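You operate a simulated robot arm through the tools that you are given. There is no shell and no other tool. Be economical: measure what you need, move in short steps, check, and stop when the job is done.

The job below is to be done with a simulated robot arm. You get a single attempt, and the scene is never put back.

JOB
Test the digital gauge beside the red tray against the master at about 200 kPa, then sort it.
Fine: PASS tray within 20 kPa, else ADJUST tray; vent the rig and back the pump off before unlocking.

Only the result counts: the job must be done as asked and must still hold three seconds after the hand-in. Knocking over, shifting, dropping, spilling or breaking anything else fails it.

ROBOT AND FRAMES
A 6-joint arm with a two-finger parallel gripper, fixed in place. Base frame: the origin is at the foot of the arm, x ahead of it, y to its left, z up; the work surface is at about z = 0.863. Units: m, degrees, N and s.
With the tool pointing down near the work surface it reaches from about 0.26 to 0.68 m from the base axis. Its first joint turns from -66.0 to 66.0 degrees. Payload 2.9 kg.
The TCP is the grasp point between the finger pads, 0.03 m short of the fingertips. In the tool frame z runs along the fingers and y along their closing line. Largest opening 0.11 m; finger width 0.02, thickness 0.01; the body of the gripper, 0.048 by 0.112 m, starts 0.055 m behind the TCP.
Orientation is told as [roll, pitch, yaw] about the base's x, y, z axes, in that order, counted from this pose: with the fingers straight down and closing along the base's y, the tool's x points along the base's -x, its y along +y and its z along -z.

CONTROLS
- The arm moves only by the tool play_rows. Its arguments are lists of equal length, an entry for each row: "offset": the shift along the tool's x, y, z in m, a list of three; "angular": the turn, a rotation vector about the tool's x, y, z in degrees, a list of three. In form: {"offset": [[x, y, z], ...], "angular": [[wx, wy, wz], ...]}. A call has 1 to 8 rows; each row is the pose to reach, as a shift and turn from the pose commanded when the call began, along the tool's axes at that moment. "fingers" is the opening in per cent of the stroke, from 0 (shut) to 100 (fully open), set as the call begins (left out, the last holds). A row lasts 0.2 s, in which the tool goes at most 0.05 m and 8.6 degrees; a call with a longer step from one row to the next is refused whole, and so is a gripper value outside its range. Where a pose cannot be reached the arm comes as near as it can. A force on the tool above 40 N (or 10 N above the force at the start of the call, whichever is more), or a blocked arm, ends the call early, and 0.2 s more pass. Each finger travels about 0.108 m/s and halts on what it meets, pressing with about 23 N; the grip force reading is that of the motor and also rises with nothing between the fingers. The clock runs only during rows and for 0.2 s after the last one: add rows that repeat a pose to give the fingers time. The reply holds the time, the measured pose of the TCP, the force on the tool along the base axes, the opening and the grip force, in the units named above and with some noise, with the torque about the TCP (base axes, N m) and any sound that the robot's microphone picked up.
- Cameras (640 x 400 px; columns grow to the right, rows downward): "scene" is fixed at [0.066, 0.42, 1.402]; the picture's right is [-0.87, -0.50, 0.00], its down [-0.20, 0.34, -0.92] and it looks along [0.46, -0.79, -0.40] (base axes); focal length 323 px, centre (320, 200). "wrist" rides on the gripper at [0.072, 0.017, -0.103] in the tool frame; the picture's right is [-0.23, 0.97, 0.00], its down [-0.76, -0.18, -0.62] and it looks along [-0.61, -0.14, 0.78] (tool axes); focal length 222 px, centre (320, 200). There is no depth. A picture from a camera that has moved, and an enlarged one, comes with that camera's place and axes in the base frame and with its lens.
- grab_frame(camera): a new picture of that camera. The clock stands still meanwhile.
- enlarge(camera, box): a new picture of the part [left, top, right, bottom] of that camera's present view, enlarged. The clock stands still meanwhile.
- sign_off(): hands the job in; it is judged then, once.

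Work in short steps. Places have to be worked out from the pictures, the camera data and where the tool is seen: move nearer, look again, correct. Check each grasp and each placing, and mend what went wrong. You have 120 turns and 68 pictures in all, those below and enlarged ones among them. Open the gripper and draw the arm clear of the work before you hand the job in, unless the task says otherwise; then end with one line.

The tools are called after "Request:" as a command line: name --argument value ..., lists and objects as JSON in quotes. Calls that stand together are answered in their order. play_rows: Moves the arm, as the interface text tells. Its arguments: {"type":"object","properties":{"offset":{"type":"array","items":{"type":"array","items":{"type":"number"}}},"angular":{"type":"array","items":{"type":"array","items":{"type":"number"}}},"fingers":{"type":"number"}},"required":["offset","angular"]} The other tools are called the same way: grab_frame (camera) takes a picture; enlarge (camera, box) takes an enlarged picture of a part of a camera's view; sign_off () hands the job in.

At the start:

```text
t: 0.0
ee_pos: [0.3711, -0.1153, 1.2739]
ee_rot: [-0.1, -0.1, 0.0]
wrist_force: [0.4, 0.3, -0.3]
wrist_torque: [-0.01, 0.0, 0.01]
width: 0.1099
grip_force: 0.0
```

scene: 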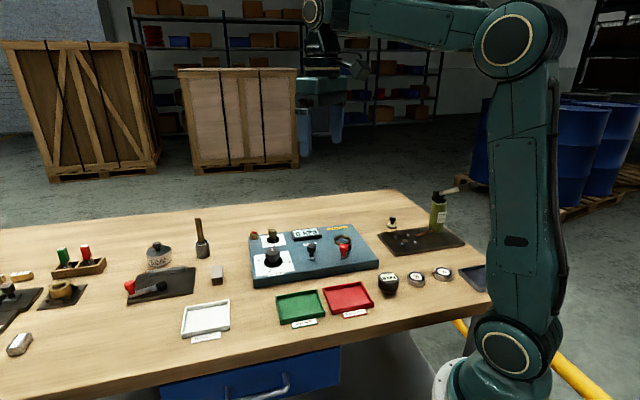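
wrist: 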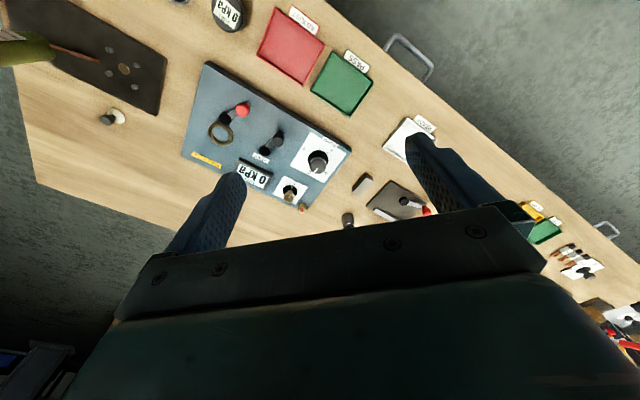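

I start by looking closely at the rig and the gauge.

Request:
enlarge --camera "scene" --box '[240, 210, 400, 310]'

Request:
enlarge --camera "wrist" --box '[170, 0, 410, 220]'

Request:
enlarge --camera "scene" --box '[260, 180, 500, 330]'

```text
4.00 times, centred on (320, 260) of scene
camera zoom: at [0.066, 0.42, 1.402], right [-0.87, -0.5, 0.0], down [-0.2, 0.34, -0.92], along [0.46, -0.79, -0.4], focal length 1292 px, centre (320, -40)
```

zoom: 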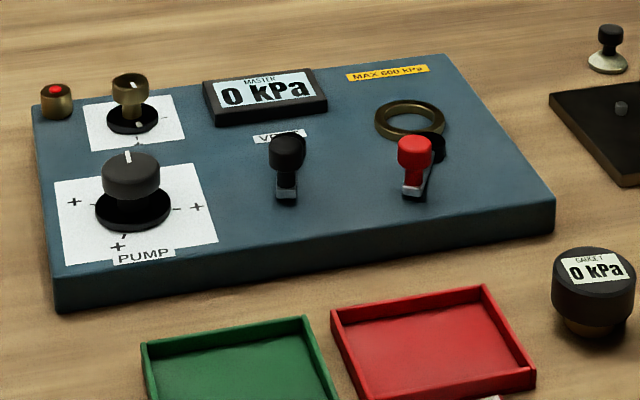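

```text
1.82 times, centred on (290, 110) of wrist
camera zoom: at [0.2975, -0.0974, 1.3771], right [0.23, 0.97, 0.0], down [0.76, -0.18, 0.62], along [0.61, -0.14, -0.78], focal length 404 px, centre (374, 364)
```

zoom: 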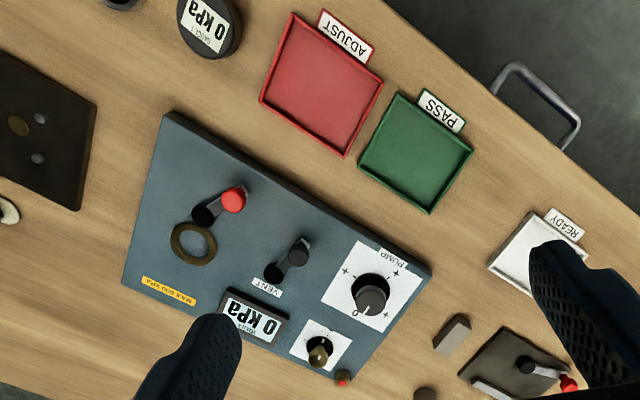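

```text
2.67 times, centred on (380, 255) of scene
camera zoom: at [0.066, 0.42, 1.402], right [-0.87, -0.5, 0.0], down [-0.2, 0.34, -0.92], along [0.46, -0.79, -0.4], focal length 861 px, centre (160, 53)
```

zoom: 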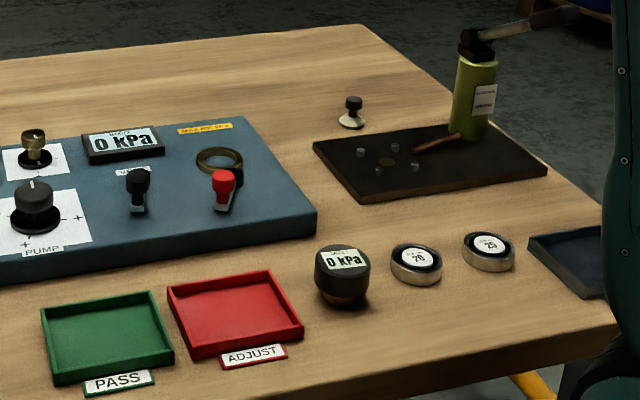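

Rig's approximate places are clear: port ring near (0.435,-0.355), pump near (0.546,-0.159), gauge near (0.25,-0.235). I move lower for a closer look.

Request:
play_rows --offset '[[0.002, -0.029, 0.034], [0.004, -0.058, 0.068], [0.006, -0.087, 0.102], [0.008, -0.116, 0.136], [0.01, -0.145, 0.17], [0.01, -0.145, 0.17]]' --angular '[[0, 0, 0], [0, 0, 0], [0, 0, 0], [0, 0, 0], [0, 0, 0], [0, 0, 0]]'

Request:
grab_frame --camera "wrist"

```text
t: 1.4
ee_pos: [0.3592, -0.2601, 1.1057]
ee_rot: [0.1, -0.1, 0.1]
wrist_force: [0.2, -0.3, -0.2]
wrist_torque: [-0.01, -0.01, -0.02]
width: 0.1101
grip_force: 0.1
```

```text
62 pictures are left
camera wrist: at [0.2864, -0.2423, 1.2084], right [0.23, 0.97, 0.0], down [0.76, -0.18, 0.62], along [0.61, -0.14, -0.78], focal length 222 px, centre (320, 200)
```

wrist: 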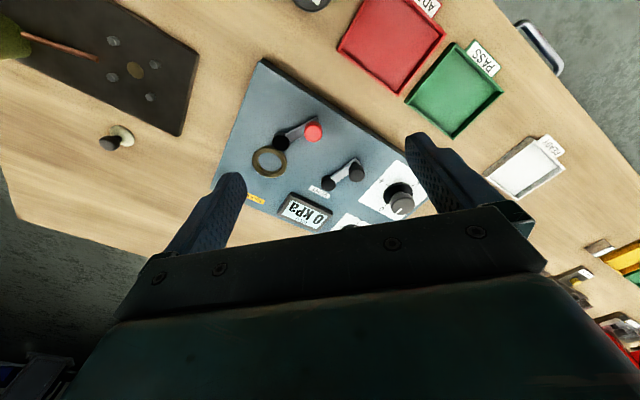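

Request:
enlarge --camera "wrist" --box '[210, 50, 430, 240]'

```text
2.11 times, centred on (320, 145) of wrist
camera zoom: at [0.2864, -0.2423, 1.2084], right [0.23, 0.97, 0.0], down [0.76, -0.18, 0.62], along [0.61, -0.14, -0.78], focal length 468 px, centre (320, 316)
```

zoom: 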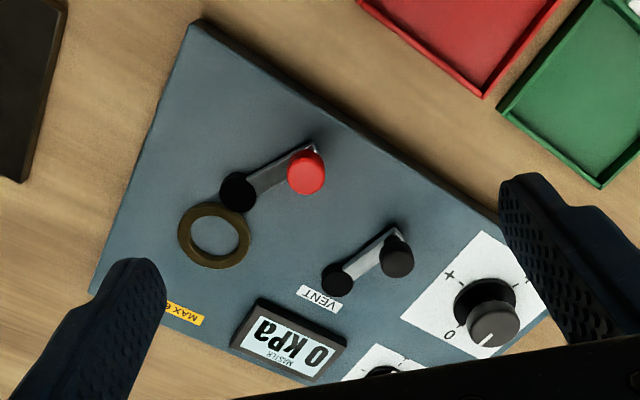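

Ring lands at (0.433,-0.357), consistent; the plate is turned ~45°. Next I move to view the gauge.

Request:
play_rows --offset '[[0.03, 0.003, 0.015], [0.06, 0.006, 0.03], [0.09, 0.01, 0.045], [0.09, 0.01, 0.045]]' --angular '[[0, 0, 0], [0, 0, 0], [0, 0, 0], [0, 0, 0]]'

Request:
grab_frame --camera "wrist"

```text
t: 2.4
ee_pos: [0.269, -0.2498, 1.0588]
ee_rot: [0.0, 0.0, 0.1]
wrist_force: [0.3, -0.7, -0.5]
wrist_torque: [0.02, 0.0, -0.02]
width: 0.1098
grip_force: 0.1
```

```text
60 pictures are left
camera wrist: at [0.1956, -0.2322, 1.1627], right [0.23, 0.97, 0.0], down [0.76, -0.18, 0.62], along [0.61, -0.14, -0.78], focal length 222 px, centre (320, 200)
```

wrist: 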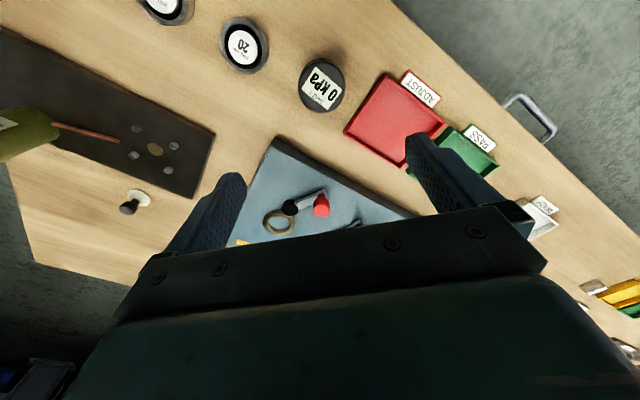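

Gauge head estimated at (0.243,-0.242), top z≈0.91, the weight is 8 cm away. I move above it and open partially, then check.

Request:
play_rows --offset '[[0.009, 0.003, 0.033], [0.018, 0.006, 0.066], [0.027, 0.008, 0.099], [0.027, 0.008, 0.099]]' --angular '[[0, 0, 0], [0, 0, 0], [0, 0, 0], [0, 0, 0]]' --fingers 80

Request:
grab_frame --camera "wrist"

Request:
enlarge --camera "scene" --box '[320, 200, 480, 300]'

```text
t: 3.4
ee_pos: [0.2446, -0.2441, 0.9583]
ee_rot: [0.0, 0.0, 0.0]
wrist_force: [0.4, 0.1, 0.5]
wrist_torque: [0.0, 0.01, 0.02]
width: 0.0881
grip_force: 0.1
```

```text
59 pictures are left
camera wrist: at [0.1723, -0.2258, 1.0617], right [0.23, 0.97, 0.0], down [0.76, -0.18, 0.62], along [0.61, -0.14, -0.78], focal length 222 px, centre (320, 200)
```

wrist: 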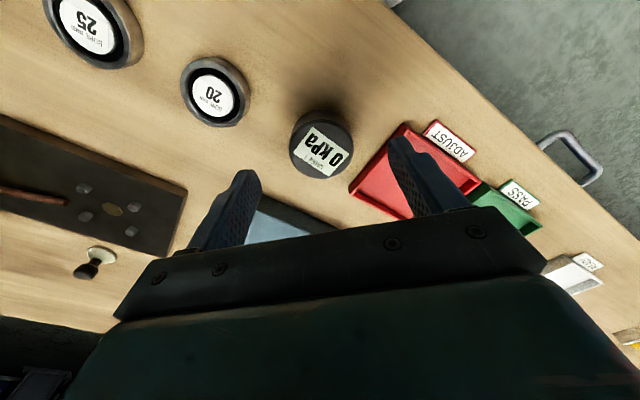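

```text
4.00 times, centred on (400, 250) of scene
camera zoom: at [0.066, 0.42, 1.402], right [-0.87, -0.5, 0.0], down [-0.2, 0.34, -0.92], along [0.46, -0.79, -0.4], focal length 1292 px, centre (0, 0)
```

zoom: 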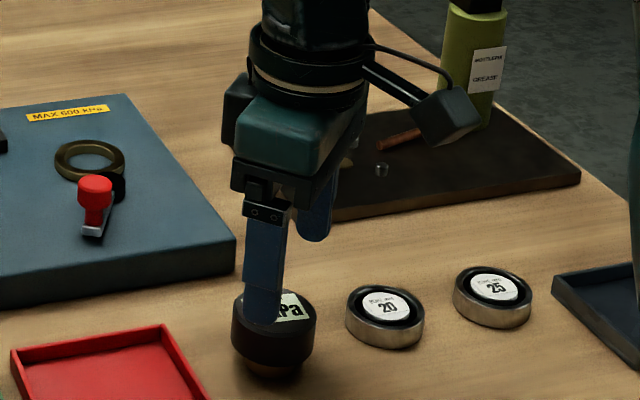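

Head is under the fingers (~(0.242,-0.241)). I descend so that the TCP is at the head top and close.

Request:
play_rows --offset '[[0.002, 0.002, 0.024], [0.002, 0.002, 0.046], [0.002, 0.002, 0.046]]' --angular '[[0, 0, 0], [0, 0, 0], [0, 0, 0]]'

Request:
play_rows --offset '[[0, 0, 0], [0, 0, 0], [0, 0, 0], [0, 0, 0]]' --angular '[[0, 0, 0], [0, 0, 0], [0, 0, 0], [0, 0, 0]]' --fingers 0

Request:
enlarge --camera "scene" --box '[340, 220, 440, 300]'

```text
t: 4.2
ee_pos: [0.2438, -0.2413, 0.9122]
ee_rot: [0.0, 0.0, 0.0]
wrist_force: [-0.1, 0.1, 0.2]
wrist_torque: [-0.01, 0.01, 0.01]
width: 0.0879
grip_force: 0.1
```

```text
t: 5.2
ee_pos: [0.2427, -0.2417, 0.9136]
ee_rot: [0.1, 0.0, 0.0]
wrist_force: [-0.2, 0.2, -0.4]
wrist_torque: [0.0, -0.02, -0.01]
width: 0.0511
grip_force: 22.6
```

```text
5.00 times, centred on (390, 260) of scene
camera zoom: at [0.066, 0.42, 1.402], right [-0.87, -0.5, 0.0], down [-0.2, 0.34, -0.92], along [0.46, -0.79, -0.4], focal length 1615 px, centre (-30, -100)
```

zoom: 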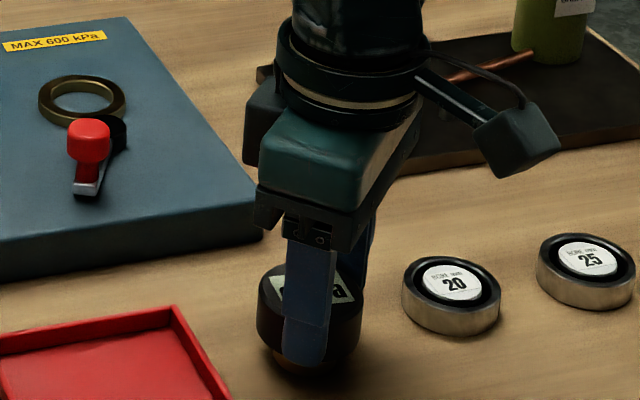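

Grip holds at 51 mm. I lift and carry the gauge above the port while turning 45° so that the fingers will close along the plate's long axis.

Request:
play_rows --offset '[[0, 0, -0.045], [0, 0, -0.09], [-0.04, -0.023, -0.09], [-0.08, -0.046, -0.09], [-0.12, -0.069, -0.09], [-0.16, -0.092, -0.09], [-0.191, -0.114, -0.09], [-0.191, -0.114, -0.09]]' --angular '[[0, 0, 0], [0, 0, 0], [0, 0, 8], [0, 0, 16], [0, 0, 24], [0, 0, 32], [0, 0, 40], [0, 0, 45]]'

Request:
grab_frame --camera "wrist"

Request:
enlarge --camera "scene" --box '[260, 170, 420, 290]'

```text
t: 7.0
ee_pos: [0.4321, -0.3546, 1.0038]
ee_rot: [-0.1, -0.1, -45.2]
wrist_force: [-0.9, 0.7, -2.3]
wrist_torque: [0.0, 0.01, 0.03]
width: 0.0508
grip_force: 22.8
```

```text
56 pictures are left
camera wrist: at [0.3928, -0.29, 1.1074], right [0.85, 0.53, 0.0], down [0.41, -0.67, 0.62], along [0.33, -0.53, -0.78], focal length 222 px, centre (320, 200)
```

wrist: 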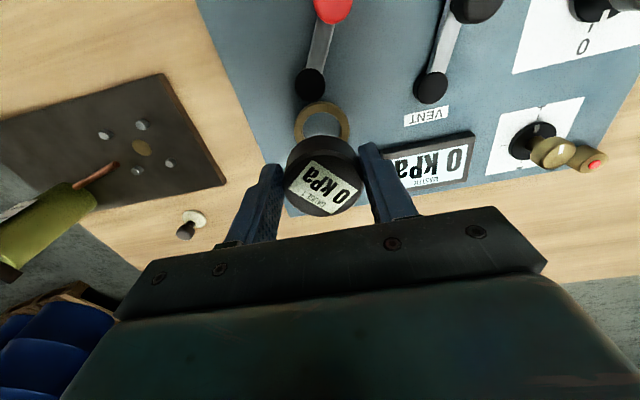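

```text
3.33 times, centred on (340, 230) of scene
camera zoom: at [0.0661, 0.42, 1.402], right [-0.87, -0.5, 0.0], down [-0.2, 0.34, -0.92], along [0.46, -0.79, -0.4], focal length 1076 px, centre (253, 100)
```

zoom: 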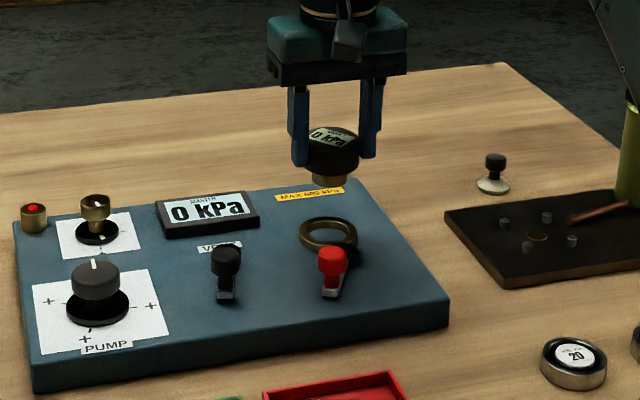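

Request:
enlarge --camera "wrist" --box '[240, 80, 400, 230]'

```text
2.67 times, centred on (320, 155) of wrist
camera zoom: at [0.3928, -0.29, 1.1074], right [0.85, 0.53, 0.0], down [0.41, -0.67, 0.62], along [0.33, -0.53, -0.78], focal length 592 px, centre (320, 320)
```

zoom: 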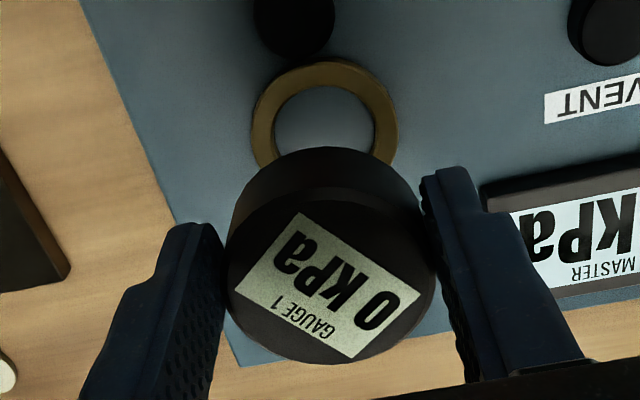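

Request:
enlarge --camera "scene" --box '[320, 185, 384, 225]'

```text
10.00 times, centred on (352, 205) of scene
camera zoom: at [0.0661, 0.42, 1.402], right [-0.87, -0.5, 0.0], down [-0.2, 0.34, -0.92], along [0.46, -0.79, -0.4], focal length 3230 px, centre (0, 150)
```

zoom: 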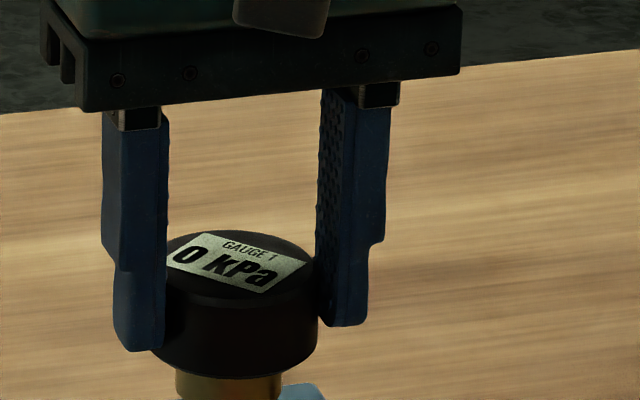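

The head top sits ~14 mm below TCP and the gauge seems right over the ring (≈(0.435,-0.358), ring top z≈0.893). I descend to just above the ring and compare.

Request:
play_rows --offset '[[0, 0, 0.024], [0, 0, 0.046], [0, 0, 0.046]]' --angular '[[0, 0, 0], [0, 0, 0], [0, 0, 0]]'

Request:
enlarge --camera "scene" --box '[310, 200, 374, 260]'

Request:
enlarge --camera "wrist" --box '[240, 80, 400, 230]'

```text
t: 7.8
ee_pos: [0.4325, -0.356, 0.958]
ee_rot: [0.1, 0.0, -45.0]
wrist_force: [-0.4, -0.2, -1.3]
wrist_torque: [-0.05, 0.03, 0.02]
width: 0.0512
grip_force: 22.7
```

```text
6.67 times, centred on (342, 230) of scene
camera zoom: at [0.066, 0.42, 1.402], right [-0.87, -0.5, 0.0], down [-0.2, 0.34, -0.92], along [0.46, -0.79, -0.4], focal length 2153 px, centre (173, 0)
```

zoom: 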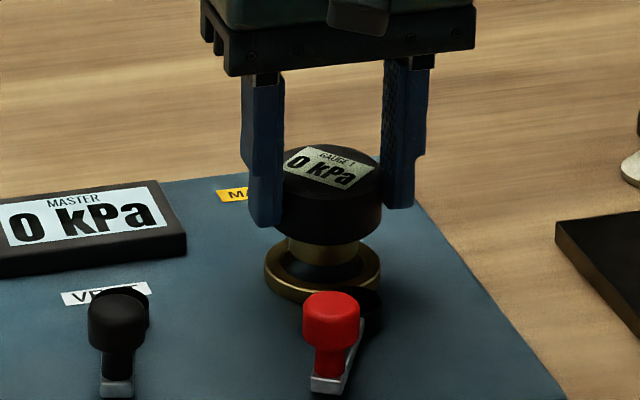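

```text
2.67 times, centred on (320, 155) of wrist
camera zoom: at [0.3925, -0.2908, 1.0607], right [0.85, 0.53, 0.0], down [0.41, -0.66, 0.62], along [0.33, -0.53, -0.78], focal length 592 px, centre (320, 320)
```

zoom: 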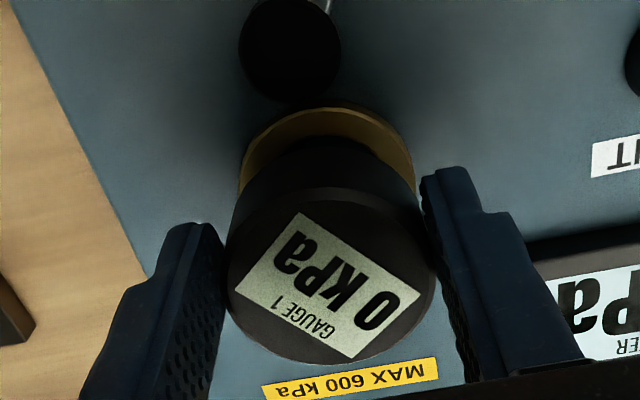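

Laterally aligned within ~1 mm; I lower gently 16 mm and check for contact.

Request:
play_rows --offset '[[0, 0, 0.004], [0, 0, 0.008], [0, 0, 0.012], [0, 0, 0.016], [0, 0, 0.016]]' --angular '[[0, 0, 0], [0, 0, 0], [0, 0, 0], [0, 0, 0], [0, 0, 0]]'

Request:
enlarge --camera "scene" --box '[310, 200, 374, 260]'

```text
t: 9.0
ee_pos: [0.4324, -0.3544, 0.9427]
ee_rot: [0.0, -0.2, -45.0]
wrist_force: [-2.3, 4.2, 10.8]
wrist_torque: [0.17, 0.2, -0.03]
width: 0.051
grip_force: 23.1
```

```text
6.67 times, centred on (342, 230) of scene
camera zoom: at [0.0658, 0.4202, 1.4019], right [-0.87, -0.5, 0.0], down [-0.2, 0.34, -0.92], along [0.46, -0.79, -0.4], focal length 2153 px, centre (173, 0)
```

zoom: 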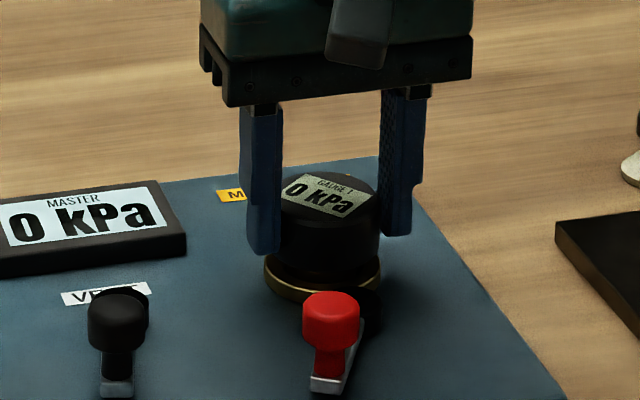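

Request:
enlarge --camera "wrist" --box '[240, 80, 400, 230]'

```text
2.67 times, centred on (320, 155) of wrist
camera zoom: at [0.3928, -0.2906, 1.0463], right [0.85, 0.53, 0.0], down [0.41, -0.66, 0.62], along [0.33, -0.53, -0.78], focal length 592 px, centre (320, 320)
```

zoom: 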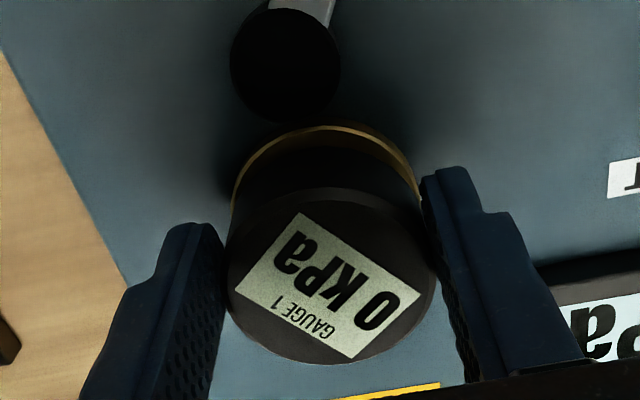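

The ring pushes the tool toward tool +x and the wrist view suggests a ~2 mm offset; I lift slightly, shift 2 mm, and press down again.

Request:
play_rows --offset '[[0, 0, -0.002], [0.002, 0, -0.002], [0.002, 0, 0.002], [0.002, 0, 0.005], [0.002, 0, 0.005]]' --angular '[[0, 0, 0], [0, 0, 0], [0, 0, 0], [0, 0, 0], [0, 0, 0]]'

```text
t: 10.2
ee_pos: [0.4317, -0.3527, 0.9375]
ee_rot: [0.0, -0.1, -45.0]
wrist_force: [0.7, -2.6, 17.9]
wrist_torque: [-0.16, -0.12, 0.12]
width: 0.0508
grip_force: 22.7
```

Request:
enlarge --camera "scene" --box '[310, 200, 374, 260]'

Request:
enlarge --camera "wrist" --box '[240, 80, 400, 230]'

```text
6.67 times, centred on (342, 230) of scene
camera zoom: at [0.0658, 0.4202, 1.4019], right [-0.87, -0.5, 0.0], down [-0.2, 0.34, -0.92], along [0.46, -0.79, -0.4], focal length 2153 px, centre (173, 0)
```

zoom: 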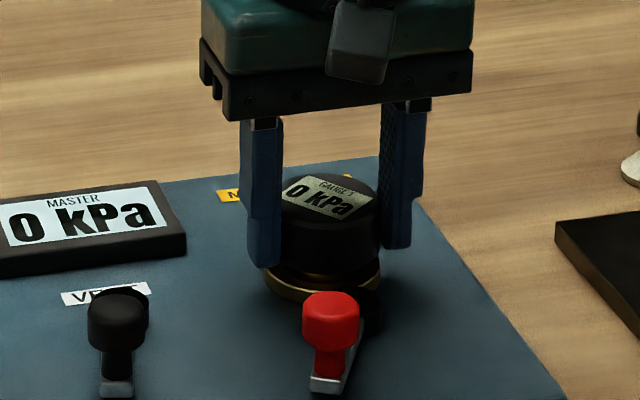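

```text
2.67 times, centred on (320, 155) of wrist
camera zoom: at [0.3918, -0.2893, 1.0404], right [0.85, 0.53, 0.0], down [0.41, -0.66, 0.63], along [0.33, -0.53, -0.78], focal length 592 px, centre (320, 320)
```

zoom: 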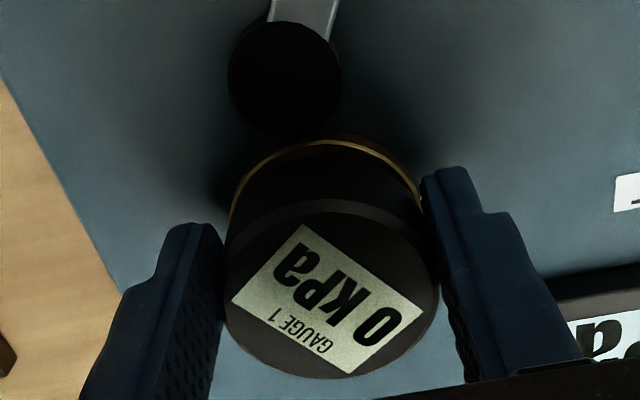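

Request:
enlarge --camera "scene" --box '[328, 214, 360, 248]'

```text
11.76 times, centred on (344, 231) of scene
camera zoom: at [0.0658, 0.4202, 1.4019], right [-0.87, -0.5, 0.0], down [-0.2, 0.34, -0.92], along [0.46, -0.79, -0.4], focal length 3799 px, centre (38, -165)
```

zoom: 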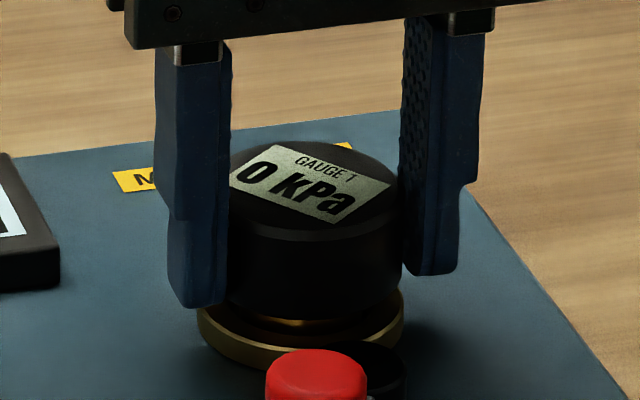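

The gauge went ~5–6 mm into the ring (ring height ≈6–7 mm) and then stopped, so it is probably seated; the fingers slid 5 mm over it. I release, rise and check.

Request:
play_rows --offset '[[0, 0, 0], [0, 0, 0], [0, 0, -0.03], [0, 0, -0.07], [0, 0, -0.07]]' --angular '[[0, 0, 0], [0, 0, 0], [0, 0, 0], [0, 0, 0], [0, 0, 0]]' --fingers 75

Request:
grab_frame --camera "wrist"

Request:
enlarge --camera "scene" --box '[310, 210, 374, 260]'

```text
t: 11.4
ee_pos: [0.4308, -0.3515, 1.0083]
ee_rot: [0.0, 0.0, -45.0]
wrist_force: [0.0, 0.4, 0.7]
wrist_torque: [0.03, 0.0, 0.01]
width: 0.0825
grip_force: 0.1
```

```text
45 pictures are left
camera wrist: at [0.3918, -0.2879, 1.11], right [0.85, 0.53, 0.0], down [0.41, -0.66, 0.62], along [0.33, -0.53, -0.78], focal length 222 px, centre (320, 200)
```

wrist: 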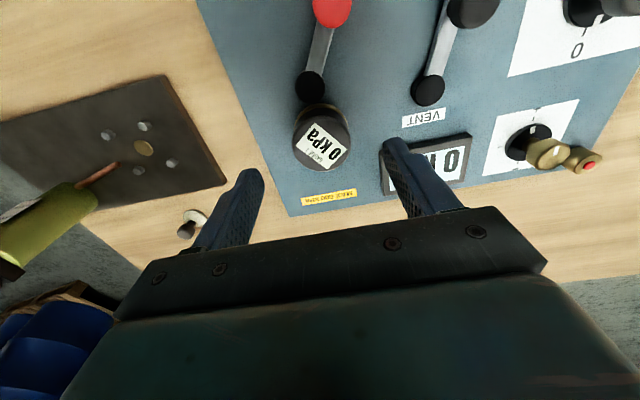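

```text
8.00 times, centred on (342, 235) of scene
camera zoom: at [0.066, 0.42, 1.402], right [-0.87, -0.5, 0.0], down [-0.2, 0.34, -0.92], along [0.46, -0.79, -0.4], focal length 2584 px, centre (144, -80)
```

zoom: 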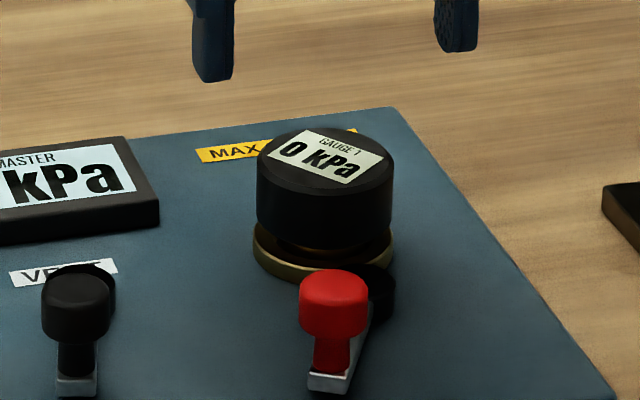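

The gauge stands level and concentric in the ring. Now I move above the red lock lever for a close view.

Request:
play_rows --offset '[[0.04, 0.013, 0], [0.08, 0.0255, 0], [0.08, 0.0255, 0]]' --angular '[[0, 0, 0], [0, 0, 0], [0, 0, 0]]' --fingers 50

Request:
grab_frame --camera "wrist"

```text
t: 12.2
ee_pos: [0.3918, -0.2759, 1.0079]
ee_rot: [0.0, 0.0, -45.1]
wrist_force: [0.5, -1.0, 0.2]
wrist_torque: [-0.04, -0.03, 0.04]
width: 0.055
grip_force: 0.1
```

```text
43 pictures are left
camera wrist: at [0.3527, -0.2123, 1.1099], right [0.85, 0.53, 0.0], down [0.41, -0.66, 0.62], along [0.33, -0.53, -0.78], focal length 222 px, centre (320, 200)
```

wrist: 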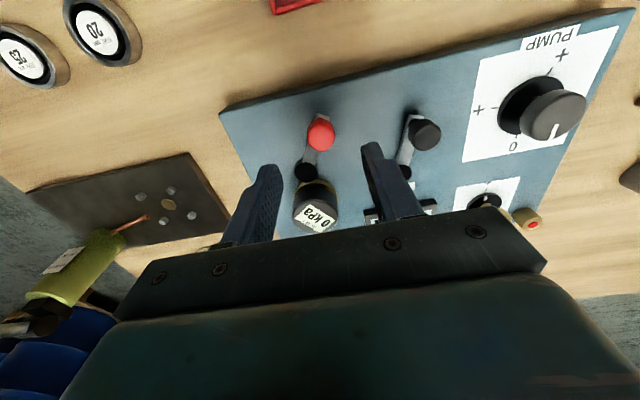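

The lever's arm points at ≈107°; knob is at ≈(0.392,-0.276), top z≈0.927. I turn the gripper so it closes tangentially and descend around the knob.

Request:
play_rows --offset '[[0, 0, 0], [0, 0, 0.01], [0, 0, 0.03], [0, 0, 0.055], [0, 0, 0.077], [0, 0, 0.077]]' --angular '[[0, 0, 7], [0, 0, 14], [0, 0, 21], [0, 0, 28], [0, 0, 28], [0, 0, 28]]'

Request:
enlarge --camera "scene" --box '[290, 210, 390, 280]'

```text
t: 13.6
ee_pos: [0.3944, -0.2774, 0.9304]
ee_rot: [0.0, 0.1, -73.1]
wrist_force: [-0.6, 0.0, 0.0]
wrist_torque: [0.06, 0.03, 0.0]
width: 0.0549
grip_force: 0.0
```

```text
5.71 times, centred on (340, 245) of scene
camera zoom: at [0.066, 0.42, 1.402], right [-0.87, -0.5, 0.0], down [-0.2, 0.34, -0.92], along [0.46, -0.79, -0.4], focal length 1845 px, centre (206, -57)
```

zoom: 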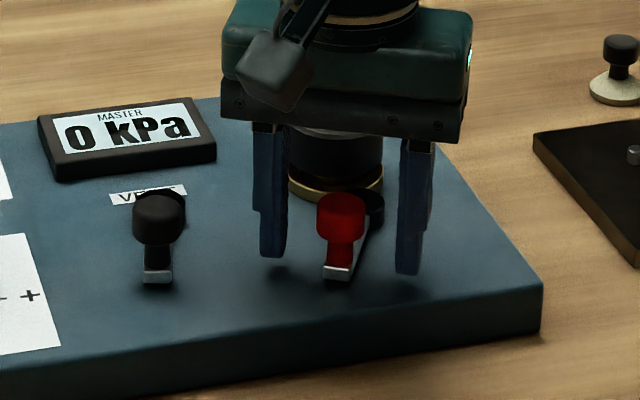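

The knob is between the fingers. I close.

Request:
play_rows --offset '[[0, 0, 0], [0, 0, 0], [0, 0, 0]]' --angular '[[0, 0, 0], [0, 0, 0], [0, 0, 0]]' --fingers 10

```text
t: 14.4
ee_pos: [0.3928, -0.2777, 0.9292]
ee_rot: [0.0, 0.0, -73.1]
wrist_force: [0.2, 0.7, -1.5]
wrist_torque: [-0.22, -0.1, 0.01]
width: 0.0235
grip_force: 44.8
```

Gripped the knob (23.5 mm). I test a small counter-clockwise swing of 10° following the arc.

Request:
play_rows --offset '[[-0.0002, -0.0046, 0], [-0.0008, -0.0091, 0]]' --angular '[[0, 0, -5], [0, 0, -10]]'

```text
t: 15.0
ee_pos: [0.3854, -0.2803, 0.9294]
ee_rot: [0.0, 0.1, -62.9]
wrist_force: [2.3, 4.5, -7.8]
wrist_torque: [-0.55, -0.3, 0.16]
width: 0.0234
grip_force: 45.1
```

It moves with little resistance. I continue along the arc.

Request:
play_rows --offset '[[-0.0005, -0.0073, 0], [-0.002, -0.0145, 0], [-0.0045, -0.0214, 0]]' --angular '[[0, 0, -8], [0, 0, -16], [0, 0, -24]]'

Request:
enlarge --camera "scene" --box '[290, 210, 390, 280]'

```text
t: 15.8
ee_pos: [0.3664, -0.2949, 0.9299]
ee_rot: [0.1, 0.2, -38.9]
wrist_force: [-5.9, 4.1, -6.0]
wrist_torque: [0.87, 0.96, -0.08]
width: 0.0233
grip_force: 45.5
```

```text
5.71 times, centred on (340, 245) of scene
camera zoom: at [0.066, 0.42, 1.402], right [-0.87, -0.5, 0.0], down [-0.2, 0.34, -0.92], along [0.46, -0.79, -0.4], focal length 1845 px, centre (206, -57)
```

zoom: 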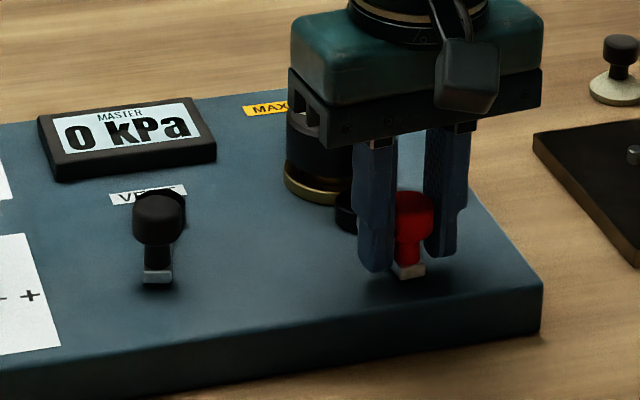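

The lever swings with the tool. I continue, easing the radius outward 1.5 mm.

Request:
play_rows --offset '[[0.001, -0.0073, 0], [-0.0005, -0.0145, 0], [-0.003, -0.0214, 0]]' --angular '[[0, 0, -8], [0, 0, -16], [0, 0, -24]]'

```text
t: 16.6
ee_pos: [0.3557, -0.3159, 0.9299]
ee_rot: [-0.1, 0.1, -15.0]
wrist_force: [-2.6, -0.2, -24.5]
wrist_torque: [-0.21, -0.75, -0.07]
width: 0.0232
grip_force: 45.1
```

Now at about 167°, still free tangentially; a downward pull suggests I should ease down 1 mm. Continue.

Request:
play_rows --offset '[[-0.0005, -0.0073, 0.001], [-0.002, -0.0145, 0.001], [-0.0045, -0.0214, 0.001]]' --angular '[[0, 0, -8], [0, 0, -16], [0, 0, -24]]'

Request:
enlarge --camera "scene" --box '[290, 200, 410, 280]'

```text
t: 17.1
ee_pos: [0.3574, -0.3164, 0.9295]
ee_rot: [1.1, 0.1, -2.3]
wrist_force: [1.8, 11.9, 4.1]
wrist_torque: [-0.23, -0.04, -0.23]
width: 0.0237
grip_force: 45.3
stopped in row 2: the force on the tool passed its limit at 48 N (the readings are from after the stop); the commanded pose is now the measured one
```

```text
5.00 times, centred on (350, 240) of scene
camera zoom: at [0.066, 0.4203, 1.4019], right [-0.87, -0.5, 0.0], down [-0.2, 0.34, -0.92], along [0.46, -0.79, -0.4], focal length 1615 px, centre (170, 0)
```

zoom: 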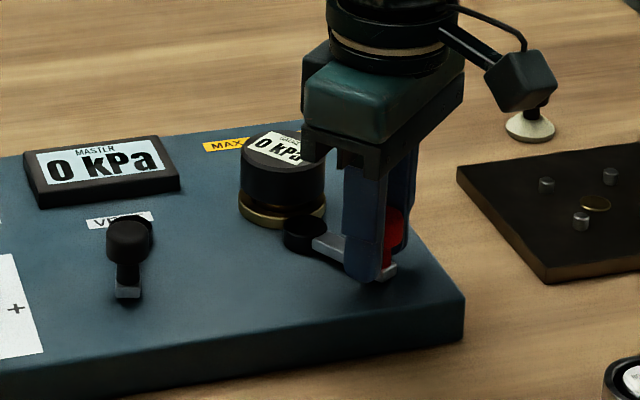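

The lever reached a hard stop at ≈165° (60° from start, symmetric about the plate axis), so it should now be locked. I release and rise.

Request:
play_rows --offset '[[0, 0, 0], [0, 0, 0], [0, 0, -0.03], [0, 0, -0.07], [0, 0, -0.1]]' --angular '[[0, 0, 0], [0, 0, 0], [0, 0, 0], [0, 0, 0], [0, 0, 0]]' --fingers 50

Request:
enlarge --camera "scene" --box '[240, 200, 400, 300]'

```text
t: 18.3
ee_pos: [0.3581, -0.3211, 1.0319]
ee_rot: [0.9, 0.0, -2.4]
wrist_force: [-0.7, 0.3, -0.4]
wrist_torque: [-0.04, 0.0, 0.02]
width: 0.0551
grip_force: 0.0
```

```text
4.00 times, centred on (320, 250) of scene
camera zoom: at [0.066, 0.42, 1.402], right [-0.87, -0.5, 0.0], down [-0.2, 0.34, -0.92], along [0.46, -0.79, -0.4], focal length 1292 px, centre (320, 0)
```

zoom: 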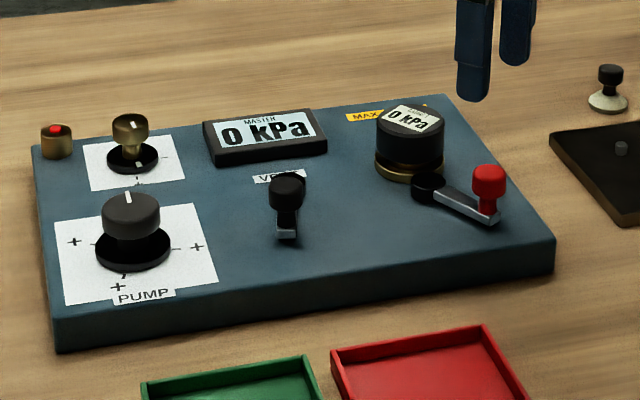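

Gauge and red lever look right. Next I travel above the pump knob (≈(0.55,-0.161), top z≈0.92) with fingers open.

Request:
play_rows --offset '[[-0.031, 0.028, 0], [-0.062, 0.056, 0], [-0.0925, 0.084, 0], [-0.124, 0.112, 0], [-0.155, 0.14, 0.01], [-0.185, 0.168, 0.02], [-0.185, 0.168, 0.02]]' --angular '[[0.9, 0, -2.4], [0.9, 0, -2.4], [0.9, 0, -2.4], [0.9, 0, -2.4], [0.9, 0, -2.4], [0.9, 0, -2.4], [0.9, 0, -2.4]]' --fingers 60

Request:
grab_frame --camera "wrist"

Request:
enlarge --camera "scene" --box '[220, 180, 380, 280]'

```text
t: 19.9
ee_pos: [0.5481, -0.1569, 1.0155]
ee_rot: [-0.1, 0.0, 0.0]
wrist_force: [0.3, -0.5, -0.1]
wrist_torque: [0.01, 0.01, 0.01]
width: 0.066
grip_force: 0.1
```

```text
38 pictures are left
camera wrist: at [0.4749, -0.1386, 1.1182], right [0.23, 0.97, 0.0], down [0.76, -0.18, 0.62], along [0.61, -0.14, -0.78], focal length 222 px, centre (320, 200)
```

wrist: 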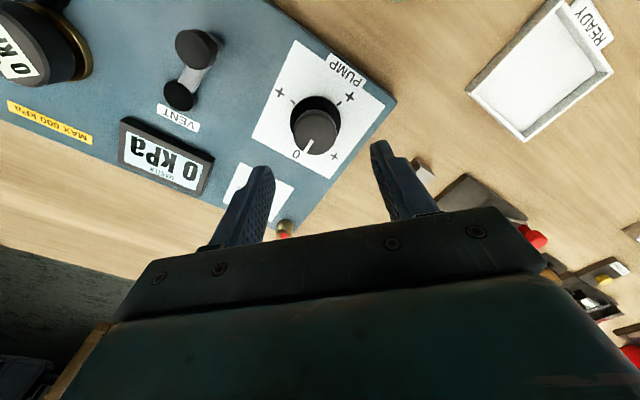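

```text
4.00 times, centred on (300, 230) of scene
camera zoom: at [0.066, 0.42, 1.402], right [-0.87, -0.5, 0.0], down [-0.2, 0.34, -0.92], along [0.46, -0.79, -0.4], focal length 1292 px, centre (400, 80)
```

zoom: 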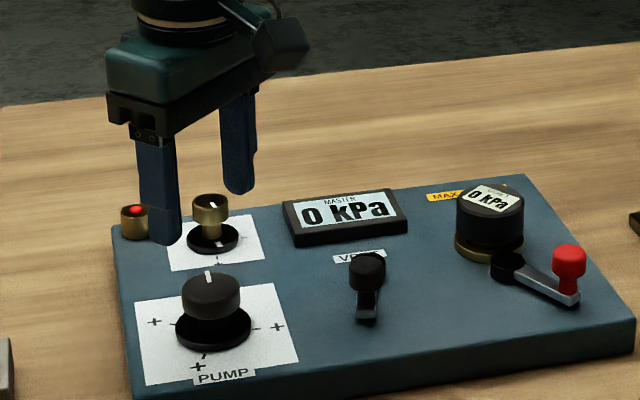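

Pump knob top is at ≈(0.550,-0.162), pointer at 0. I lower around it and close.

Request:
play_rows --offset '[[-0.002, -0.005, 0.03], [-0.002, -0.005, 0.06], [-0.002, -0.005, 0.0885], [-0.002, -0.005, 0.0885]]' --angular '[[0, 0, 0], [0, 0, 0], [0, 0, 0], [0, 0, 0]]'

Request:
enlarge --camera "scene" --box '[230, 200, 330, 270]'

```text
t: 20.9
ee_pos: [0.5508, -0.1637, 0.9251]
ee_rot: [-0.2, 0.0, 0.0]
wrist_force: [-0.7, 0.3, 0.9]
wrist_torque: [-0.01, 0.01, 0.01]
width: 0.0661
grip_force: 0.1
```

```text
5.71 times, centred on (280, 235) of scene
camera zoom: at [0.066, 0.42, 1.402], right [-0.87, -0.5, 0.0], down [-0.2, 0.34, -0.92], along [0.46, -0.79, -0.4], focal length 1845 px, centre (549, 0)
```

zoom: 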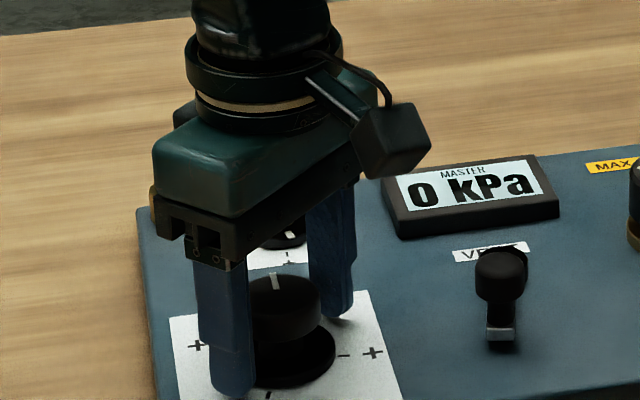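

Request:
play_rows --offset '[[0, 0, 0], [0, 0, 0], [0, 0, 0]]' --angular '[[0, 0, 0], [0, 0, 0], [0, 0, 0]]' --fingers 10

Request:
play_rows --offset '[[0, 0, 0], [0, 0, 0], [0, 0, 0], [0, 0, 0]]' --angular '[[0, 0, 7], [0, 0, 14], [0, 0, 20], [0, 0, 20]]'

Request:
enlarge --camera "scene" --box '[230, 200, 370, 280]'

```text
t: 21.7
ee_pos: [0.5498, -0.1626, 0.9254]
ee_rot: [-0.1, 0.1, 0.0]
wrist_force: [1.3, 7.6, -1.0]
wrist_torque: [0.36, -0.24, 0.02]
width: 0.0513
grip_force: 44.9
```

```text
t: 22.7
ee_pos: [0.55, -0.1625, 0.9247]
ee_rot: [-0.1, 0.0, -19.8]
wrist_force: [-5.1, 22.7, 16.7]
wrist_torque: [0.94, 1.0, 0.05]
width: 0.0515
grip_force: 45.1
```

```text
4.57 times, centred on (300, 240) of scene
camera zoom: at [0.0656, 0.4207, 1.4018], right [-0.87, -0.5, 0.0], down [-0.2, 0.34, -0.92], along [0.46, -0.79, -0.4], focal length 1476 px, centre (411, 17)
```

zoom: 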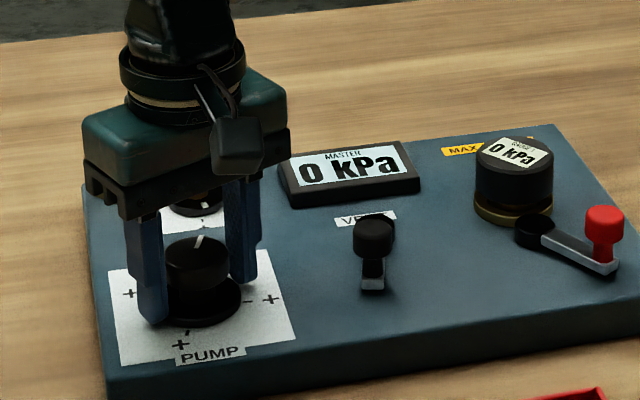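

The fingers grabbed the wider flange (51 mm), though the pointer turned. I regrip higher on the knob itself.

Request:
play_rows --offset '[[0, 0, 0], [0, 0, 0], [0, 0, -0.011], [0, 0, -0.011]]' --angular '[[0, 0, 0], [0, 0, 0], [0, 0, 0], [0, 0, 0]]' --fingers 60

Request:
play_rows --offset '[[0, 0, 0], [0, 0, 0], [0, 0, 0]]' --angular '[[0, 0, 0], [0, 0, 0], [0, 0, 0]]' --fingers 10

Request:
enlarge --camera "wrist" --box '[220, 80, 420, 230]'

```text
t: 23.7
ee_pos: [0.5504, -0.1655, 0.9351]
ee_rot: [-0.2, -0.1, -19.9]
wrist_force: [0.2, 0.1, -0.1]
wrist_torque: [0.0, -0.01, 0.01]
width: 0.066
grip_force: 0.0
```

```text
t: 24.5
ee_pos: [0.5517, -0.1626, 0.9353]
ee_rot: [-0.1, 0.0, -19.8]
wrist_force: [7.8, 16.4, -2.5]
wrist_torque: [0.46, -0.33, -0.02]
width: 0.0397
grip_force: 44.8
```

```text
2.67 times, centred on (320, 155) of wrist
camera zoom: at [0.4882, -0.1211, 1.0383], right [0.54, 0.84, 0.0], down [0.66, -0.42, 0.62], along [0.52, -0.34, -0.78], focal length 592 px, centre (320, 320)
```

zoom: 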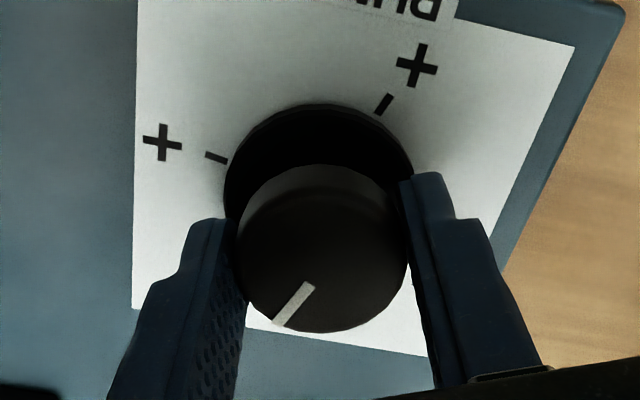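

Gripped properly (39.7 mm). I centre 3 mm in tool y and turn 40° more clockwise.

Request:
play_rows --offset '[[0, 0.003, 0], [0, 0.003, 0], [0, 0.003, 0], [0, 0.003, 0], [0, 0.003, 0], [0, 0.003, 0], [0, 0.003, 0]]' --angular '[[0, 0, 0], [0, 0, 8], [0, 0, 16], [0, 0, 24], [0, 0, 32], [0, 0, 40], [0, 0, 40]]'

Request:
enlarge --camera "scene" --box '[230, 200, 370, 280]'

```text
t: 26.1
ee_pos: [0.5517, -0.162, 0.9346]
ee_rot: [0.0, -0.3, -60.3]
wrist_force: [-8.7, -7.9, 18.3]
wrist_torque: [0.67, 0.72, -0.02]
width: 0.0396
grip_force: 45.1
```

```text
4.57 times, centred on (300, 240) of scene
camera zoom: at [0.0655, 0.4199, 1.4021], right [-0.87, -0.5, 0.0], down [-0.2, 0.34, -0.92], along [0.46, -0.79, -0.4], focal length 1476 px, centre (411, 17)
```

zoom: 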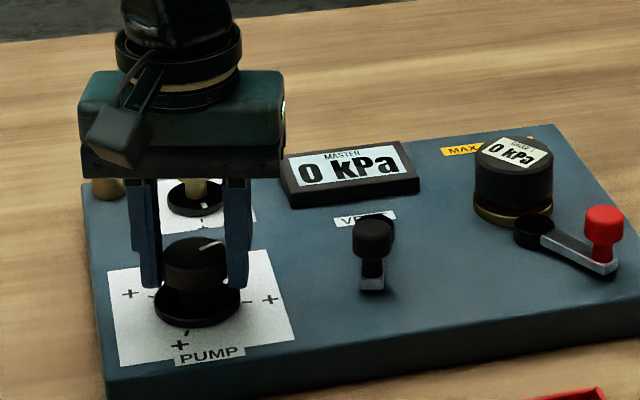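

Still 0 kPa after 60°, so the vent is open. I turn the pump back to 0 before closing the vent.

Request:
play_rows --offset '[[0, 0, 0], [0, 0, 0], [0, 0, 0], [0, 0, 0], [0, 0, 0], [0, 0, 0], [0, 0, 0], [0, 0, 0]]' --angular '[[0, 0, -8], [0, 0, -16], [0, 0, -24], [0, 0, -32], [0, 0, -40], [0, 0, -48], [0, 0, -56], [0, 0, -60]]'

Request:
play_rows --offset '[[0, 0, 0], [0, 0, 0], [0, 0, -0.03], [0, 0, -0.08]]' --angular '[[0, 0, 0], [0, 0, 0], [0, 0, 0], [0, 0, 0]]' --fingers 60

Request:
grab_frame --camera "wrist"

```text
t: 27.9
ee_pos: [0.5514, -0.1629, 0.9348]
ee_rot: [-0.2, 0.1, 0.0]
wrist_force: [-14.2, -17.2, 21.2]
wrist_torque: [-0.35, -0.57, -0.01]
width: 0.0396
grip_force: 45.1
```

```text
t: 28.9
ee_pos: [0.5549, -0.1591, 1.0166]
ee_rot: [-0.1, 0.2, 0.0]
wrist_force: [0.6, 0.3, 0.4]
wrist_torque: [-0.02, 0.0, 0.0]
width: 0.066
grip_force: 0.2
```

```text
32 pictures are left
camera wrist: at [0.4817, -0.1416, 1.1191], right [0.23, 0.97, 0.0], down [0.76, -0.18, 0.62], along [0.6, -0.14, -0.78], focal length 222 px, centre (320, 200)
```

wrist: 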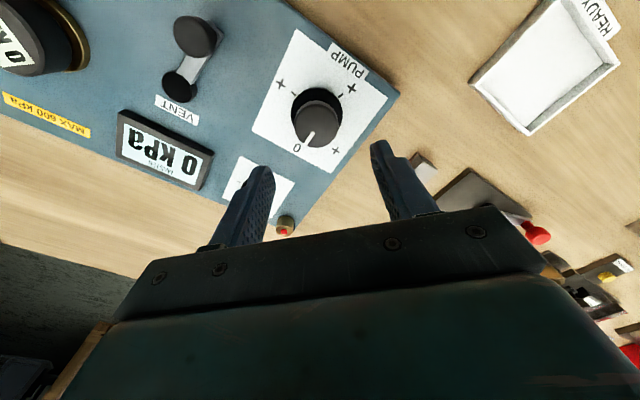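

Pump is back at 0. I move above the vent knob (≈(0.468,-0.231)) with the gripper turned to close across its arm.

Request:
play_rows --offset '[[0.0125, -0.01, 0], [0.025, -0.02, 0], [0.0375, -0.03, 0], [0.05, -0.04, 0], [0.0625, -0.05, 0], [0.075, -0.06, 0], [0.087, -0.071, 0], [0.087, -0.071, 0]]' --angular '[[0, 0, 8.4], [0, 0, 16.8], [0, 0, 25.2], [0, 0, 33.6], [0, 0, 42], [0, 0, 50.4], [0, 0, 58.5], [0, 0, 58.5]]' --fingers 50

Request:
grab_frame --camera "wrist"

```text
t: 30.7
ee_pos: [0.4654, -0.2317, 1.0143]
ee_rot: [-0.2, -0.1, -58.5]
wrist_force: [0.5, 0.5, 0.2]
wrist_torque: [0.01, 0.0, -0.01]
width: 0.0553
grip_force: 0.0
```

```text
31 pictures are left
camera wrist: at [0.4422, -0.16, 1.1178], right [0.95, 0.31, 0.0], down [0.25, -0.74, 0.62], along [0.19, -0.59, -0.78], focal length 222 px, centre (320, 200)
```

wrist: 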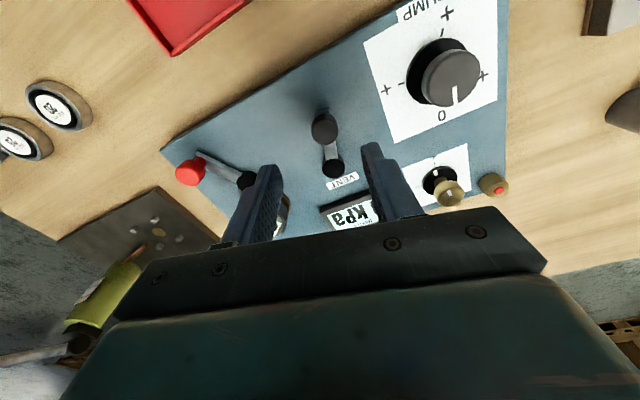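

Aligned with the knob. I descend and grip it.

Request:
play_rows --offset '[[0, 0, 0.03], [0, 0, 0.06], [0, 0, 0.084], [0, 0, 0.084]]' --angular '[[0, 0, 0], [0, 0, 0], [0, 0, 0], [0, 0, 0]]'

Request:
play_rows --offset '[[0, 0, 0], [0, 0, 0], [0, 0, 0]]' --angular '[[0, 0, 0], [0, 0, 0], [0, 0, 0]]' --fingers 10

```text
t: 31.7
ee_pos: [0.4631, -0.2335, 0.9318]
ee_rot: [-0.2, -0.1, -58.5]
wrist_force: [-1.8, -0.7, 0.5]
wrist_torque: [-0.01, 0.02, 0.0]
width: 0.0551
grip_force: 0.0
```

```text
t: 32.5
ee_pos: [0.4665, -0.2311, 0.9322]
ee_rot: [0.0, -0.1, -58.1]
wrist_force: [30.3, 16.7, -5.3]
wrist_torque: [-0.2, -0.17, -0.08]
width: 0.0277
grip_force: 16.7
```

The knob resists being pushed counter-clockwise (34 N), so the vent must swing clockwise. I ease 4 mm in tool +y first to centre.

Request:
play_rows --offset '[[0, 0.004, 0], [0, 0.004, 0], [0, 0.004, 0]]' --angular '[[0, 0, 0], [0, 0, 0], [0, 0, 0]]'

```text
t: 33.3
ee_pos: [0.4695, -0.2299, 0.9318]
ee_rot: [0.0, -0.1, -58.4]
wrist_force: [20.9, 13.3, 4.2]
wrist_torque: [-0.25, -0.36, -0.11]
width: 0.0234
grip_force: 45.3
```

Request:
play_rows --offset '[[0, 0.003, 0], [-0.0002, 0.0076, 0], [-0.0008, 0.0121, 0], [-0.0008, 0.0121, 0]]' --angular '[[0, 0, 0], [0, 0, 5], [0, 0, 10], [0, 0, 10]]'

```text
t: 34.3
ee_pos: [0.4758, -0.2262, 0.9308]
ee_rot: [-0.3, -0.2, -68.9]
wrist_force: [-7.3, -2.4, 14.7]
wrist_torque: [0.25, 0.06, -0.36]
width: 0.0234
grip_force: 45.0
```

It swings clockwise. Continue along the arc.

Request:
play_rows --offset '[[-0.0005, 0.0076, -0.001], [-0.0021, 0.015, -0.001], [-0.0047, 0.0222, -0.001]]' --angular '[[0, 0, 8], [0, 0, 16], [0, 0, 24]]'

Request:
play_rows --offset '[[-0.0005, 0.0076, 0], [-0.0021, 0.015, 0], [-0.0047, 0.0222, 0]]' --angular '[[0, 0, 8], [0, 0, 16], [0, 0, 24]]'

Request:
enlarge --camera "scene" --box '[230, 200, 370, 280]'

```text
t: 35.1
ee_pos: [0.5001, -0.2216, 0.9302]
ee_rot: [-0.2, -0.2, -92.7]
wrist_force: [-1.8, -14.1, 4.9]
wrist_torque: [0.68, -0.07, -0.05]
width: 0.0233
grip_force: 44.9
```

```text
t: 35.9
ee_pos: [0.5219, -0.2276, 0.9308]
ee_rot: [-0.1, -0.2, -116.8]
wrist_force: [-9.3, -20.1, 0.8]
wrist_torque: [0.07, -0.04, 0.14]
width: 0.0229
grip_force: 45.3
```

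```text
4.57 times, centred on (300, 240) of scene
camera zoom: at [0.0658, 0.4194, 1.4022], right [-0.87, -0.5, 0.0], down [-0.2, 0.34, -0.92], along [0.46, -0.79, -0.4], focal length 1476 px, centre (411, 17)
```

zoom: 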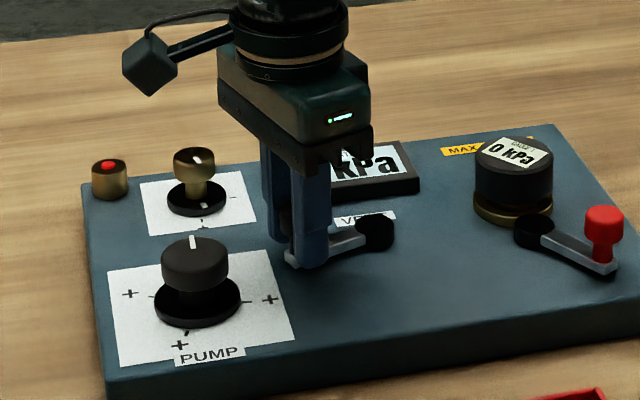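

The lever is now ≈63°, i.e. ~60° swung. I nudge a few more degrees to reach the stop.

Request:
play_rows --offset '[[-0.0012, 0.004, 0], [-0.002, 0.0085, 0]]' --angular '[[0, 0, 4], [0, 0, 8]]'

```text
t: 36.7
ee_pos: [0.5271, -0.2289, 0.9311]
ee_rot: [-1.0, -0.3, -124.3]
wrist_force: [-10.1, 2.5, 6.2]
wrist_torque: [0.26, -0.26, 0.43]
width: 0.0232
grip_force: 44.9
stopped in row 2: the force on the tool passed its limit at 41 N (the readings are from after the stop); the commanded pose is now the measured one
```

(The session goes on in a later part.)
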